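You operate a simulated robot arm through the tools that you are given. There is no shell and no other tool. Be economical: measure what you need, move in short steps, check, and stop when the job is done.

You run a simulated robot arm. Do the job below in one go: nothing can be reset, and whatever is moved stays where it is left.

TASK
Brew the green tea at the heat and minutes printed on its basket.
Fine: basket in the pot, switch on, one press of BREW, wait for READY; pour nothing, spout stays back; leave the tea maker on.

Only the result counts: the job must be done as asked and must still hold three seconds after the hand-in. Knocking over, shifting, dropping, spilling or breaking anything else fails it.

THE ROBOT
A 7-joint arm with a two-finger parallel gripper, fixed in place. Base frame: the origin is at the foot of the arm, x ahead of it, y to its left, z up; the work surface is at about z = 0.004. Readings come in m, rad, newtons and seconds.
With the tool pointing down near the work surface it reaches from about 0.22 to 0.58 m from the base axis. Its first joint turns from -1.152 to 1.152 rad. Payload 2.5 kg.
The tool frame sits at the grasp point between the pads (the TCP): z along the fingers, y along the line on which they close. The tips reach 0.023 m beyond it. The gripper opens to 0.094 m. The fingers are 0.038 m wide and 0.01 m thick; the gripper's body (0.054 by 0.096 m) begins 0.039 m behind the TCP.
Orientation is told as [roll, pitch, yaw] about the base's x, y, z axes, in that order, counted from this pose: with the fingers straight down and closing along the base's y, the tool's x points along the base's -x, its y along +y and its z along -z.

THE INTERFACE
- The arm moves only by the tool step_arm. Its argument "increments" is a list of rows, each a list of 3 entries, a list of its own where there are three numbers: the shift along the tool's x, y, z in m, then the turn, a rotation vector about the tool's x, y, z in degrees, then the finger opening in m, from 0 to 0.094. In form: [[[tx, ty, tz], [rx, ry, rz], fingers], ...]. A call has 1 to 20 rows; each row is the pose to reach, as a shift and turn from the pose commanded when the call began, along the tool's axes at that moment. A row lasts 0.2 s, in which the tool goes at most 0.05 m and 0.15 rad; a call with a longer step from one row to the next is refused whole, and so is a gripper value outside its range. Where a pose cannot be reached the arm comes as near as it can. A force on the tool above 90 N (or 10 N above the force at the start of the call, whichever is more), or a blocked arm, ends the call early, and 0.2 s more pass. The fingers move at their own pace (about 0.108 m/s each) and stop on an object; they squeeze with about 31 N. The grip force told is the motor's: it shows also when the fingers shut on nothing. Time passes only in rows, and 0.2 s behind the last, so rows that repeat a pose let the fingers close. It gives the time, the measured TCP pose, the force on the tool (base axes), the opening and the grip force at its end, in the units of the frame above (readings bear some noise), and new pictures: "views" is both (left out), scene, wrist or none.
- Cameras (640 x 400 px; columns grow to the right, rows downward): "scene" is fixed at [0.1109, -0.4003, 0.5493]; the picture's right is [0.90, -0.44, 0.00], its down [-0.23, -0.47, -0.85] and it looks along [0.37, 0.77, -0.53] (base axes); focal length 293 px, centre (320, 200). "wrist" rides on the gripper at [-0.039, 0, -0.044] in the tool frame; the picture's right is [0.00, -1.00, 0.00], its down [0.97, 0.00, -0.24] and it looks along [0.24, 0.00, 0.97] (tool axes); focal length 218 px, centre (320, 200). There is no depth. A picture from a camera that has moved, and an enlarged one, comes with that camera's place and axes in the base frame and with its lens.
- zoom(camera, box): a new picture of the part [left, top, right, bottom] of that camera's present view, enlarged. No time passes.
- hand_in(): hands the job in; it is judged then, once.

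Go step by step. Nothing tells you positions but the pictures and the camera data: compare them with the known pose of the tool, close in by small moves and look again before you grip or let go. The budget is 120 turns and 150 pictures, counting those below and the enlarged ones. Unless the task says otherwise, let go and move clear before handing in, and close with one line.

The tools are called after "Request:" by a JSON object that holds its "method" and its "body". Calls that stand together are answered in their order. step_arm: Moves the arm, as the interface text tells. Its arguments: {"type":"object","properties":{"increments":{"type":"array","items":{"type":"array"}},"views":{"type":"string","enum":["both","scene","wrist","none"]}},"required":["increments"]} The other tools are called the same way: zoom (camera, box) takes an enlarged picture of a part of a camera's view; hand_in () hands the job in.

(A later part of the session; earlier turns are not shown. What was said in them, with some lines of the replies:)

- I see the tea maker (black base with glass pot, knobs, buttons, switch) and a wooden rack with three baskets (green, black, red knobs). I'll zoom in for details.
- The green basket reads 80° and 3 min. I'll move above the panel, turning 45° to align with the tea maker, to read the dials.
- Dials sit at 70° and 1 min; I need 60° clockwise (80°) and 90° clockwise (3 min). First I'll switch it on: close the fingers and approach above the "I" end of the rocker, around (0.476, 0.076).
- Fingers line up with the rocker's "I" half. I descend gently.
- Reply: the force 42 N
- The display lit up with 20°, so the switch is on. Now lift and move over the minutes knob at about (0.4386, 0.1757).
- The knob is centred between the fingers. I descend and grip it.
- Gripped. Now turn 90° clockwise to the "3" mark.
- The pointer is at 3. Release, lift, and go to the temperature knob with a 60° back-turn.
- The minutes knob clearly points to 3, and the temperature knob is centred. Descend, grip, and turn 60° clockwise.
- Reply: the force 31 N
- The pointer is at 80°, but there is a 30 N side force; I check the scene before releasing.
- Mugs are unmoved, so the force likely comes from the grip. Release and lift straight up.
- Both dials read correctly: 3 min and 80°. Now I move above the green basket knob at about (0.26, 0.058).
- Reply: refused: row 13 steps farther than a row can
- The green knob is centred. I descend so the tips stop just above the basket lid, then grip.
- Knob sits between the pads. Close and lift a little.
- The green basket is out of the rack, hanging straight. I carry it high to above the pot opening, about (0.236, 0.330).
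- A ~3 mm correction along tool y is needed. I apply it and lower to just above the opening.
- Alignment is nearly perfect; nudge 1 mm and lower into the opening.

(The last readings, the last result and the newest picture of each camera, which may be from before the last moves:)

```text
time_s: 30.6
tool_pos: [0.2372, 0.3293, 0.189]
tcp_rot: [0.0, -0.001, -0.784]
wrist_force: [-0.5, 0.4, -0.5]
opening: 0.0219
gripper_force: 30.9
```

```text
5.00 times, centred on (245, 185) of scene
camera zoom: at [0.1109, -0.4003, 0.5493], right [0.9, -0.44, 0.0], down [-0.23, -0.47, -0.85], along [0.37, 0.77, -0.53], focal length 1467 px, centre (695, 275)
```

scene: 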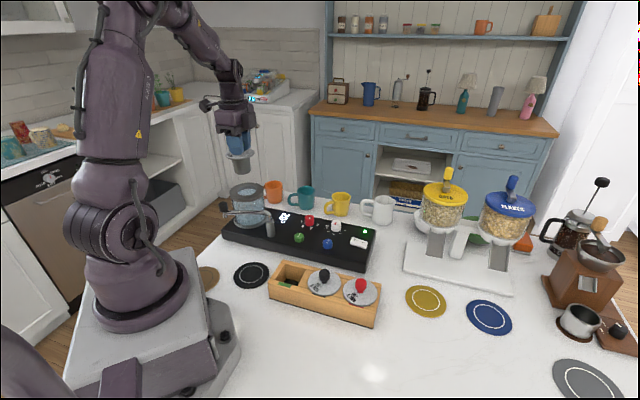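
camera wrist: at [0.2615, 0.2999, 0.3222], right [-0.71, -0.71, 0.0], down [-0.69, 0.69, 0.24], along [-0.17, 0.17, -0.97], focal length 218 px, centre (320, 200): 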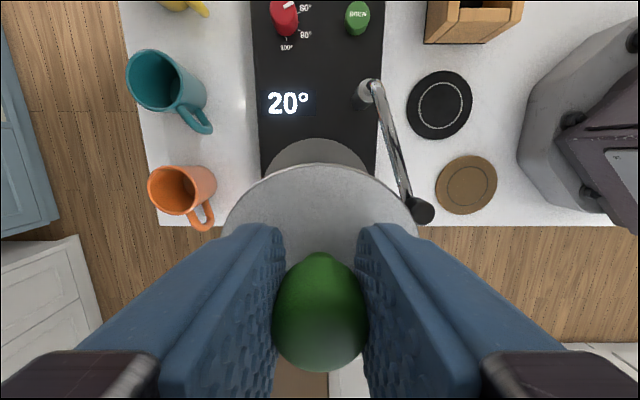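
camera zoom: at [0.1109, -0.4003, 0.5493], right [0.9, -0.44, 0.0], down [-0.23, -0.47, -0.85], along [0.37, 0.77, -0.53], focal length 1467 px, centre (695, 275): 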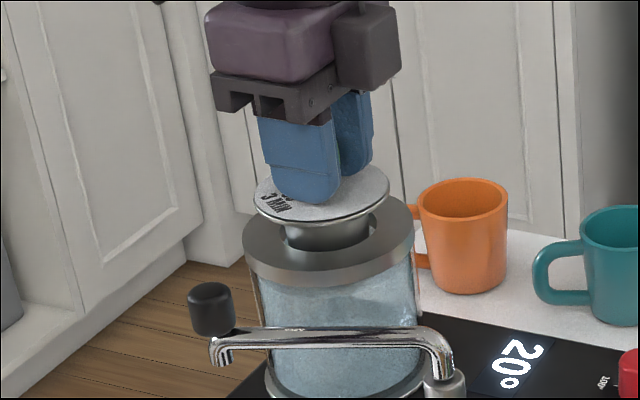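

Request:
{"method": "step_arm", "body": {"increments": [[[0, -0.0006, 0.006], [0, 0, 0], 0.008], [[0, -0.0006, 0.012], [0, 0, 0], 0.008], [[0, -0.0006, 0.016], [0, 0, 0], 0.008], [[0, -0.0006, 0.016], [0, 0, 0], 0.008]], "views": "none"}}

Request:
{"method": "zoom", "body": {"camera": "scene", "box": [215, 165, 275, 225]}}

```text
time_s: 31.6
tool_pos: [0.2363, 0.3302, 0.1731]
tcp_rot: [-0.001, -0.001, -0.786]
wrist_force: [-0.5, 0.3, -0.2]
opening: 0.022
gripper_force: 31.2
```

```text
6.67 times, centred on (245, 195) of scene
camera zoom: at [0.1109, -0.4003, 0.5493], right [0.9, -0.44, 0.0], down [-0.23, -0.47, -0.85], along [0.37, 0.77, -0.53], focal length 1955 px, centre (820, 233)
```

zoom: 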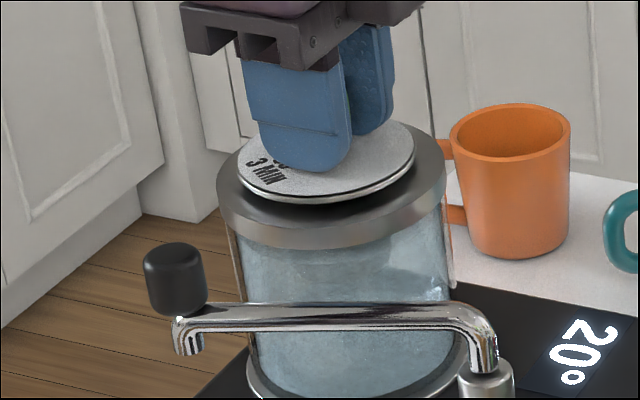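

Almost seated, a few mm to go. I lower in 2 mm steps watching force.

Request:
{"method": "step_arm", "body": {"increments": [[[0, 0, 0.002], [0, 0, 0], 0.008], [[0, 0, 0.004], [0, 0, 0], 0.008], [[0, 0, 0.004], [0, 0, 0], 0.008]], "views": "none"}}

Request:
{"method": "zoom", "body": {"camera": "scene", "box": [215, 165, 275, 225]}}

```text
time_s: 32.4
tool_pos: [0.2377, 0.3297, 0.1681]
tcp_rot: [0.0, 0.001, -0.784]
wrist_force: [-0.1, 0.0, 0.6]
opening: 0.0222
gripper_force: 31.6
```

```text
6.67 times, centred on (245, 195) of scene
camera zoom: at [0.1109, -0.4003, 0.5493], right [0.9, -0.44, 0.0], down [-0.23, -0.47, -0.85], along [0.37, 0.77, -0.53], focal length 1955 px, centre (820, 233)
```

zoom: 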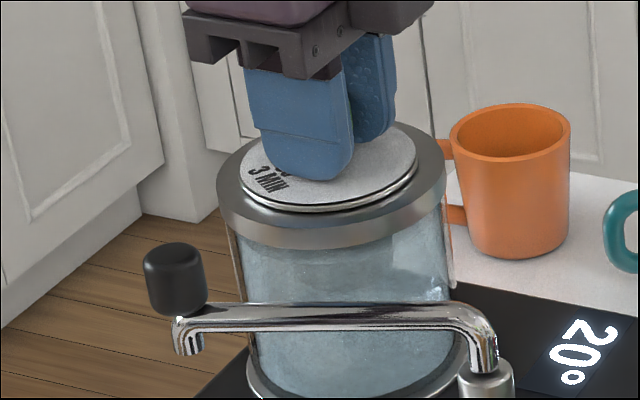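

Request:
{"method": "step_arm", "body": {"increments": [[[0, 0, 0.001], [0, 0, 0], 0.008], [[0, 0, 0.002], [0, 0, 0], 0.008], [[0, 0, 0.002], [0, 0, 0], 0.008]], "views": "none"}}

Request:
{"method": "zoom", "body": {"camera": "scene", "box": [215, 165, 275, 225]}}

```text
time_s: 33.2
tool_pos: [0.2359, 0.3304, 0.1687]
tcp_rot: [0.002, 0.0, -0.786]
wrist_force: [-6.5, -15.6, 37.3]
opening: 0.0223
gripper_force: 31.5
```

```text
6.67 times, centred on (245, 195) of scene
camera zoom: at [0.1107, -0.4004, 0.5492], right [0.9, -0.44, 0.0], down [-0.23, -0.47, -0.85], along [0.37, 0.77, -0.53], focal length 1955 px, centre (820, 233)
```

zoom: 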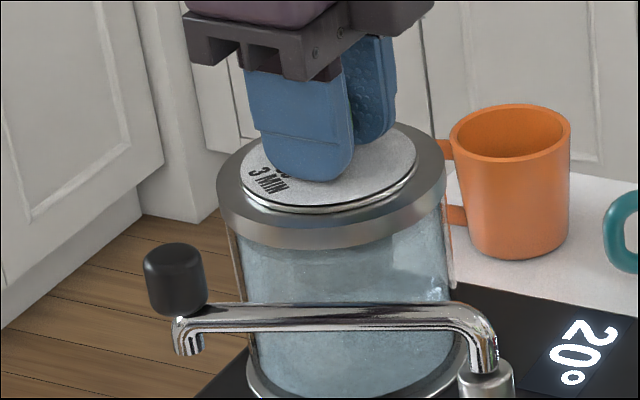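

Contact at 37 N: the basket is seated. Relieve the pressure, open, and lift.

Request:
{"method": "step_arm", "body": {"increments": [[[0, 0, -0.0018], [0, 0, 0], 0.008], [[0, 0, -0.0018], [0, 0, 0], 0.045], [[0, 0, -0.0018], [0, 0, 0], 0.045], [[0, 0, -0.02], [0, 0, 0], 0.045], [[0, 0, -0.05], [0, 0, 0], 0.045], [[0, 0, -0.09], [0, 0, 0], 0.045], [[0, 0, -0.09], [0, 0, 0], 0.045]], "views": "wrist"}}

Request:
{"method": "zoom", "body": {"camera": "scene", "box": [205, 155, 285, 235]}}

```text
time_s: 34.8
tool_pos: [0.2383, 0.3325, 0.2562]
tcp_rot: [-0.001, 0.0, -0.786]
wrist_force: [0.2, 0.2, 0.6]
opening: 0.0451
gripper_force: 0.2
camera wrist: at [0.2652, 0.3044, 0.3006], right [-0.71, -0.71, 0.0], down [-0.69, 0.69, 0.24], along [-0.17, 0.17, -0.97], focal length 218 px, centre (320, 200)
```

wrist: 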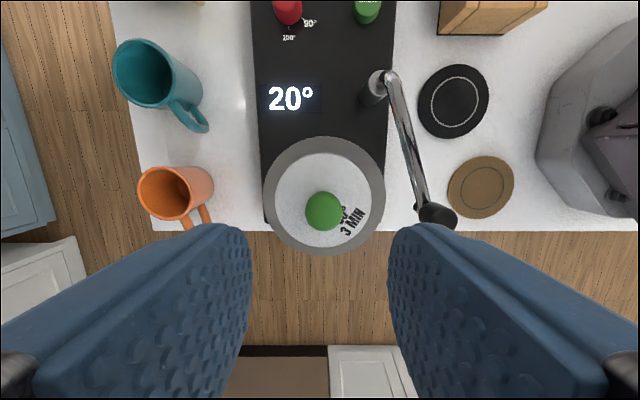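

```text
5.00 times, centred on (245, 195) of scene
camera zoom: at [0.1108, -0.4003, 0.5493], right [0.9, -0.44, 0.0], down [-0.23, -0.47, -0.85], along [0.37, 0.77, -0.53], focal length 1467 px, centre (695, 225)
```

zoom: 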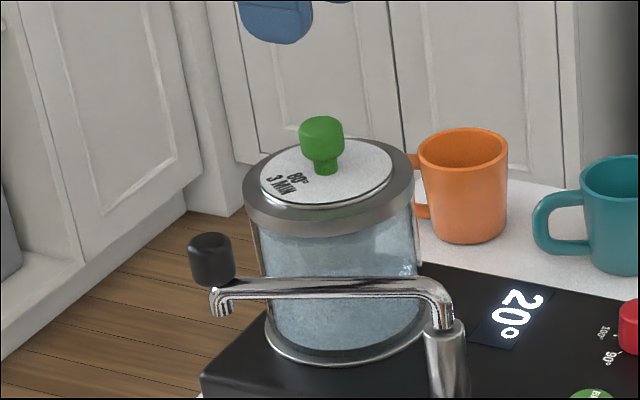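

The basket is seated flat. Now over to BREW at about (0.329, 0.179) with closed fingers.

Request:
{"method": "step_arm", "body": {"increments": [[[-0.035, -0.0084, 0], [0, 0, 0], 0.02], [[-0.07, -0.017, 0], [0, 0, 0], 0], [[-0.105, -0.0255, 0], [0, 0, 0], 0], [[-0.14, -0.034, 0], [0, 0, 0], 0], [[-0.173, -0.042, 0], [0, 0, 0], 0], [[-0.173, -0.042, 0.045], [0, 0, 0], 0], [[-0.173, -0.042, 0.09], [0, 0, 0], 0], [[-0.173, -0.042, 0.135], [0, 0, 0], 0], [[-0.173, -0.042, 0.16], [0, 0, 0], 0], [[-0.173, -0.042, 0.16], [0, 0, 0], 0]], "views": "wrist"}}

Request:
{"method": "zoom", "body": {"camera": "scene", "box": [220, 170, 380, 270]}}

```text
time_s: 37.0
tool_pos: [0.3306, 0.18, 0.098]
tcp_rot: [0.001, 0.002, -0.785]
wrist_force: [0.0, 0.1, 1.0]
opening: 0.0001
gripper_force: 31.4
camera wrist: at [0.3577, 0.1514, 0.1419], right [-0.71, -0.71, 0.0], down [-0.69, 0.69, 0.24], along [-0.17, 0.17, -0.97], focal length 218 px, centre (320, 200)
```

wrist: 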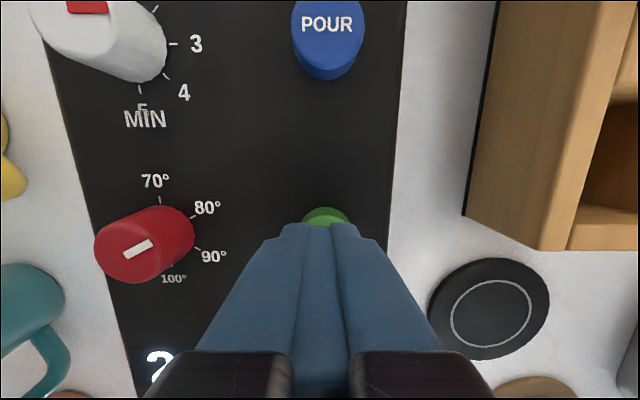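

```text
4.00 times, centred on (300, 220) of scene
camera zoom: at [0.1109, -0.4003, 0.5493], right [0.9, -0.44, 0.0], down [-0.23, -0.47, -0.85], along [0.37, 0.77, -0.53], focal length 1173 px, centre (400, 120)
```

zoom: 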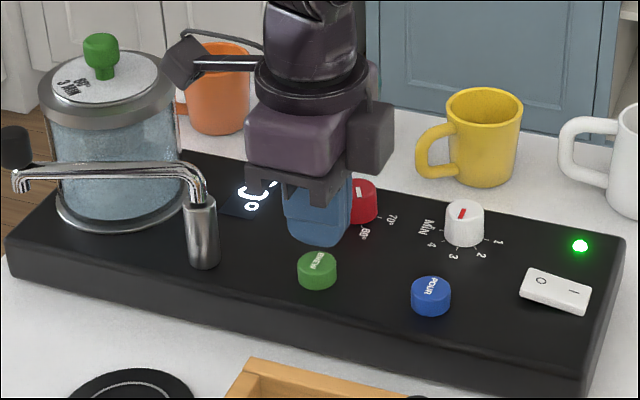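

Aligned on BREW (nudging 2 mm). Descend gently until it presses once.

Request:
{"method": "step_arm", "body": {"increments": [[[0, -0.002, 0.008], [0, 0, 0], 0], [[0, -0.002, 0.016], [0, 0, 0], 0], [[0, -0.002, 0.02], [0, 0, 0], 0], [[0, -0.002, 0.022], [0, 0, 0], 0], [[0, -0.002, 0.022], [0, 0, 0], 0]], "views": "none"}}

Request:
{"method": "zoom", "body": {"camera": "scene", "box": [250, 190, 350, 260]}}

```text
time_s: 38.2
tool_pos: [0.3281, 0.1774, 0.0752]
tcp_rot: [0.0, 0.001, -0.784]
wrist_force: [1.0, 0.6, 0.9]
opening: 0.0001
gripper_force: 31.0
```

```text
5.71 times, centred on (300, 225) of scene
camera zoom: at [0.1108, -0.4003, 0.5493], right [0.9, -0.44, 0.0], down [-0.23, -0.47, -0.85], along [0.37, 0.77, -0.53], focal length 1676 px, centre (434, 57)
```

zoom: 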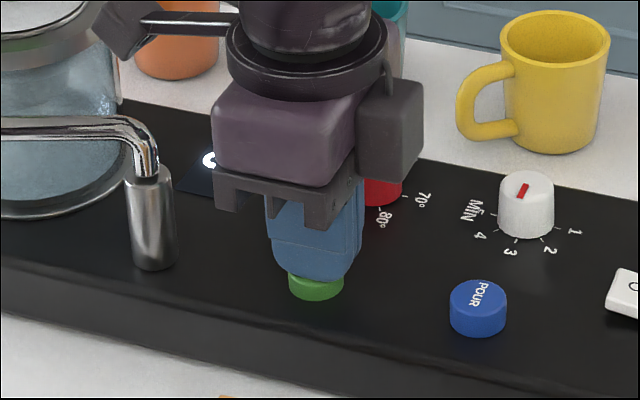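

Request:
{"method": "step_arm", "body": {"increments": [[[0, 0, 0.003], [0, 0, 0], 0], [[0, 0, 0.006], [0, 0, 0], 0], [[0, 0, 0.006], [0, 0, 0], 0]], "views": "none"}}

Request:
{"method": "zoom", "body": {"camera": "scene", "box": [250, 190, 350, 260]}}

```text
time_s: 39.0
tool_pos: [0.3277, 0.1784, 0.0683]
tcp_rot: [0.001, 0.0, -0.786]
wrist_force: [-0.6, 0.1, 2.7]
opening: 0.0
gripper_force: 30.7
```

```text
5.71 times, centred on (300, 225) of scene
camera zoom: at [0.1108, -0.4003, 0.5493], right [0.9, -0.44, 0.0], down [-0.23, -0.47, -0.85], along [0.37, 0.77, -0.53], focal length 1676 px, centre (434, 57)
```

zoom: 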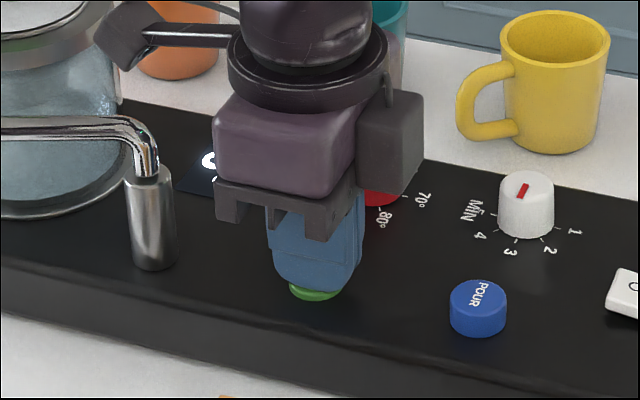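

The button is travelling down; I push a little further in the same press.

Request:
{"method": "step_arm", "body": {"increments": [[[0, 0, 0.002], [0, 0, 0], 0], [[0, 0, 0.003], [0, 0, 0], 0]], "views": "none"}}

Request:
{"method": "zoom", "body": {"camera": "scene", "box": [220, 170, 380, 270]}}

```text
time_s: 39.6
tool_pos: [0.3286, 0.1769, 0.0661]
tcp_rot: [0.001, 0.001, -0.783]
wrist_force: [-2.2, 1.1, 8.4]
opening: 0.0
gripper_force: 31.2
```

```text
4.00 times, centred on (300, 220) of scene
camera zoom: at [0.1108, -0.4003, 0.5493], right [0.9, -0.44, 0.0], down [-0.23, -0.47, -0.85], along [0.37, 0.77, -0.53], focal length 1173 px, centre (400, 120)
```

zoom: 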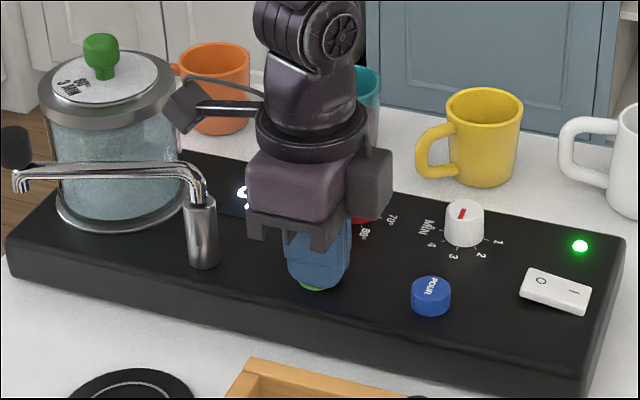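

Bottomed out on the button. Now lift well clear and read the display.

Request:
{"method": "step_arm", "body": {"increments": [[[0, 0, -0.03], [0, 0, 0], 0], [[0, 0, -0.08], [0, 0, 0], 0], [[0, 0, -0.13], [0, 0, 0], 0], [[-0.04, 0, -0.17], [0, 0, 0], 0], [[-0.04, 0, -0.2], [0, 0, 0], 0], [[-0.04, 0, -0.2], [0, 0, 0], 0]], "views": "wrist"}}

Request:
{"method": "zoom", "body": {"camera": "scene", "box": [220, 170, 380, 270]}}

```text
refused: row 4 steps farther than a row can; nothing moved
```

```text
4.00 times, centred on (300, 220) of scene
camera zoom: at [0.1108, -0.4003, 0.5493], right [0.9, -0.44, 0.0], down [-0.23, -0.47, -0.85], along [0.37, 0.77, -0.53], focal length 1173 px, centre (400, 120)
```

zoom: 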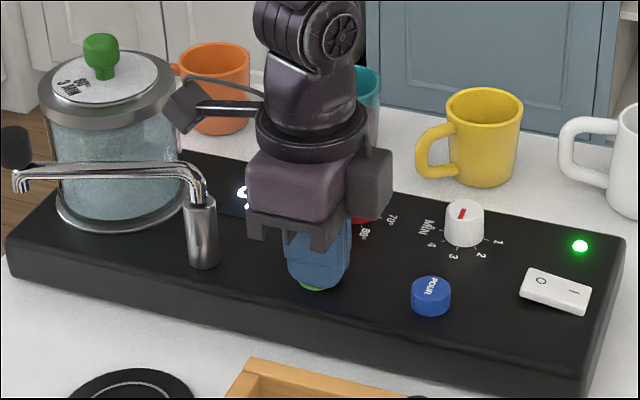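

One step was too long; I lift again with shorter steps.

Request:
{"method": "step_arm", "body": {"increments": [[[0, 0, -0.03], [0, 0, 0], 0], [[0, 0, -0.07], [0, 0, 0], 0], [[0, 0, -0.11], [0, 0, 0], 0], [[0, 0, -0.15], [0, 0, 0], 0], [[0, 0, -0.19], [0, 0, 0], 0], [[0, 0, -0.19], [0, 0, 0], 0]], "views": "wrist"}}

Request:
{"method": "zoom", "body": {"camera": "scene", "box": [220, 170, 380, 270]}}

```text
time_s: 41.0
tool_pos: [0.3279, 0.1773, 0.2574]
tcp_rot: [-0.001, 0.0, -0.785]
wrist_force: [-0.2, -0.3, 1.3]
opening: 0.0001
gripper_force: 30.6
camera wrist: at [0.3559, 0.1476, 0.3015], right [-0.71, -0.71, 0.0], down [-0.69, 0.69, 0.24], along [-0.17, 0.17, -0.97], focal length 218 px, centre (320, 200)
```

wrist: 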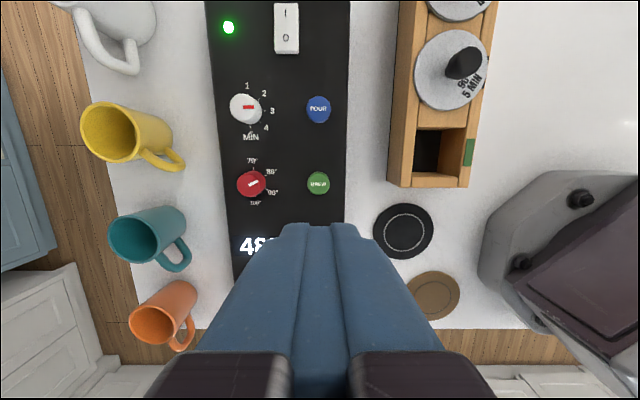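

```text
4.00 times, centred on (300, 220) of scene
camera zoom: at [0.1108, -0.4003, 0.5493], right [0.9, -0.44, 0.0], down [-0.23, -0.47, -0.85], along [0.37, 0.77, -0.53], focal length 1173 px, centre (400, 120)
```

zoom: 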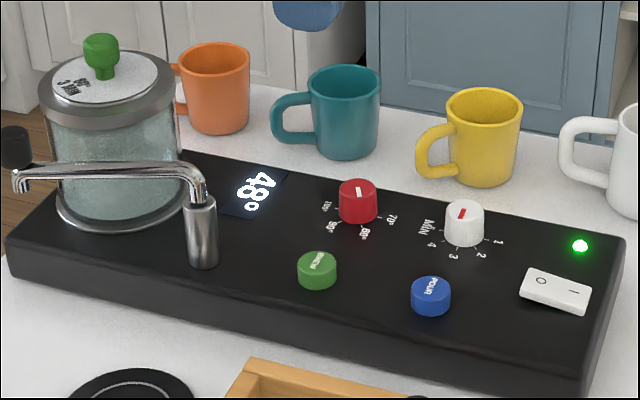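

Heating: the display shows 48° and rising. I wait in place.

Request:
{"method": "step_arm", "body": {"increments": [[[0, 0, 0], [0, 0, 0], 0], [[0, 0, 0], [0, 0, 0], 0], [[0, 0, 0], [0, 0, 0], 0], [[0, 0, 0], [0, 0, 0], 0], [[0, 0, 0], [0, 0, 0], 0], [[0, 0, 0], [0, 0, 0], 0], [[0, 0, 0], [0, 0, 0], 0], [[0, 0, 0], [0, 0, 0], 0], [[0, 0, 0], [0, 0, 0], 0], [[0, 0, 0], [0, 0, 0], 0], [[0, 0, 0], [0, 0, 0], 0], [[0, 0, 0], [0, 0, 0], 0], [[0, 0, 0], [0, 0, 0], 0], [[0, 0, 0], [0, 0, 0], 0], [[0, 0, 0], [0, 0, 0], 0], [[0, 0, 0], [0, 0, 0], 0], [[0, 0, 0], [0, 0, 0], 0], [[0, 0, 0], [0, 0, 0], 0], [[0, 0, 0], [0, 0, 0], 0], [[0, 0, 0], [0, 0, 0], 0]], "views": "none"}}

Request:
{"method": "zoom", "body": {"camera": "scene", "box": [220, 170, 380, 270]}}

```text
time_s: 45.2
tool_pos: [0.3285, 0.175, 0.2571]
tcp_rot: [-0.001, 0.001, -0.786]
wrist_force: [0.0, -0.1, 0.9]
opening: 0.0
gripper_force: 31.1
```

```text
4.00 times, centred on (300, 220) of scene
camera zoom: at [0.1109, -0.4003, 0.5493], right [0.9, -0.44, 0.0], down [-0.23, -0.47, -0.85], along [0.37, 0.77, -0.53], focal length 1173 px, centre (400, 120)
```

zoom: 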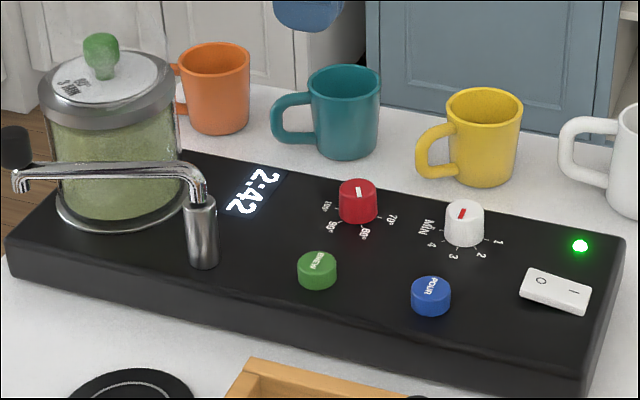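

The timer counts down from 3:00, now at 2:42. I keep waiting.

Request:
{"method": "step_arm", "body": {"increments": [[[0, 0, 0], [0, 0, 0], 0], [[0, 0, 0], [0, 0, 0], 0], [[0, 0, 0], [0, 0, 0], 0], [[0, 0, 0], [0, 0, 0], 0], [[0, 0, 0], [0, 0, 0], 0], [[0, 0, 0], [0, 0, 0], 0], [[0, 0, 0], [0, 0, 0], 0], [[0, 0, 0], [0, 0, 0], 0], [[0, 0, 0], [0, 0, 0], 0], [[0, 0, 0], [0, 0, 0], 0], [[0, 0, 0], [0, 0, 0], 0], [[0, 0, 0], [0, 0, 0], 0], [[0, 0, 0], [0, 0, 0], 0], [[0, 0, 0], [0, 0, 0], 0], [[0, 0, 0], [0, 0, 0], 0], [[0, 0, 0], [0, 0, 0], 0], [[0, 0, 0], [0, 0, 0], 0], [[0, 0, 0], [0, 0, 0], 0], [[0, 0, 0], [0, 0, 0], 0], [[0, 0, 0], [0, 0, 0], 0]], "views": "none"}}

Request:
{"method": "zoom", "body": {"camera": "scene", "box": [220, 170, 380, 270]}}

```text
time_s: 49.4
tool_pos: [0.3292, 0.1743, 0.2561]
tcp_rot: [0.0, 0.001, -0.786]
wrist_force: [0.3, -0.3, 0.5]
opening: 0.0
gripper_force: 30.6
```

```text
4.00 times, centred on (300, 220) of scene
camera zoom: at [0.1109, -0.4003, 0.5493], right [0.9, -0.44, 0.0], down [-0.23, -0.47, -0.85], along [0.37, 0.77, -0.53], focal length 1173 px, centre (400, 120)
```

zoom: 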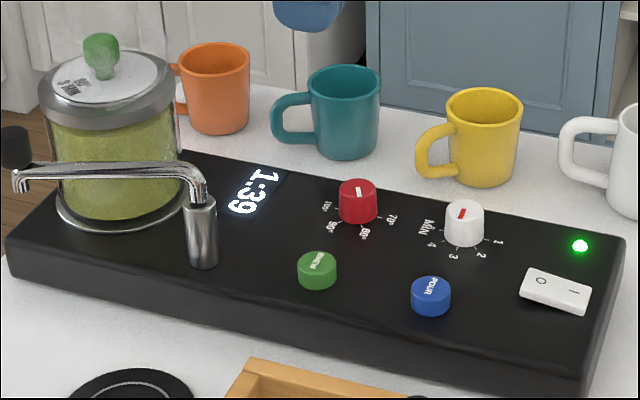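

At 1:39 with about 15 display-seconds per second; around 7 more seconds needed.

Request:
{"method": "step_arm", "body": {"increments": [[[0, 0, 0], [0, 0, 0], 0], [[0, 0, 0], [0, 0, 0], 0], [[0, 0, 0], [0, 0, 0], 0], [[0, 0, 0], [0, 0, 0], 0], [[0, 0, 0], [0, 0, 0], 0], [[0, 0, 0], [0, 0, 0], 0], [[0, 0, 0], [0, 0, 0], 0], [[0, 0, 0], [0, 0, 0], 0], [[0, 0, 0], [0, 0, 0], 0], [[0, 0, 0], [0, 0, 0], 0], [[0, 0, 0], [0, 0, 0], 0], [[0, 0, 0], [0, 0, 0], 0], [[0, 0, 0], [0, 0, 0], 0], [[0, 0, 0], [0, 0, 0], 0], [[0, 0, 0], [0, 0, 0], 0], [[0, 0, 0], [0, 0, 0], 0], [[0, 0, 0], [0, 0, 0], 0], [[0, 0, 0], [0, 0, 0], 0], [[0, 0, 0], [0, 0, 0], 0], [[0, 0, 0], [0, 0, 0], 0]], "views": "none"}}

Request:
{"method": "step_arm", "body": {"increments": [[[0, 0, 0], [0, 0, 0], 0], [[0, 0, 0], [0, 0, 0], 0], [[0, 0, 0], [0, 0, 0], 0], [[0, 0, 0], [0, 0, 0], 0], [[0, 0, 0], [0, 0, 0], 0], [[0, 0, 0], [0, 0, 0], 0], [[0, 0, 0], [0, 0, 0], 0], [[0, 0, 0], [0, 0, 0], 0], [[0, 0, 0], [0, 0, 0], 0], [[0, 0, 0], [0, 0, 0], 0], [[0, 0, 0], [0, 0, 0], 0], [[0, 0, 0], [0, 0, 0], 0], [[0, 0, 0], [0, 0, 0], 0], [[0, 0, 0], [0, 0, 0], 0], [[0, 0, 0], [0, 0, 0], 0], [[0, 0, 0], [0, 0, 0], 0]], "views": "scene"}}

Request:
{"method": "zoom", "body": {"camera": "scene", "box": [220, 170, 380, 270]}}

```text
time_s: 53.6
tool_pos: [0.329, 0.1754, 0.2576]
tcp_rot: [0.001, 0.0, -0.787]
wrist_force: [0.4, 0.3, 0.0]
opening: 0.0002
gripper_force: 31.0
```

```text
time_s: 57.0
tool_pos: [0.3291, 0.176, 0.2566]
tcp_rot: [0.0, 0.0, -0.786]
wrist_force: [0.7, 0.3, -0.7]
opening: 0.0
gripper_force: 31.1
```

scene: 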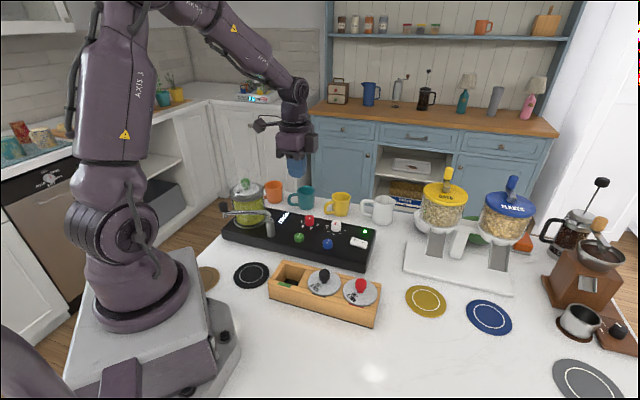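

```text
4.00 times, centred on (300, 220) of scene
camera zoom: at [0.1109, -0.4003, 0.5493], right [0.9, -0.44, 0.0], down [-0.23, -0.47, -0.85], along [0.37, 0.77, -0.53], focal length 1173 px, centre (400, 120)
```

zoom: 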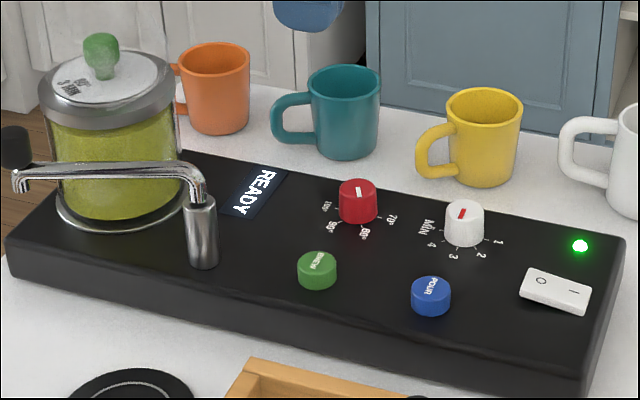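

The display shows READY; the tea maker is still on, the spout is back and the arm is clear. Handing in.

Request:
{"method": "hand_in", "body": {}}

```text
The job is handed in.
```

The green tea brewed at 80° for 3 minutes with one press of BREW, and the display reads READY. The basket is in the pot, the tea maker is still on, the spout is back and nothing was poured.
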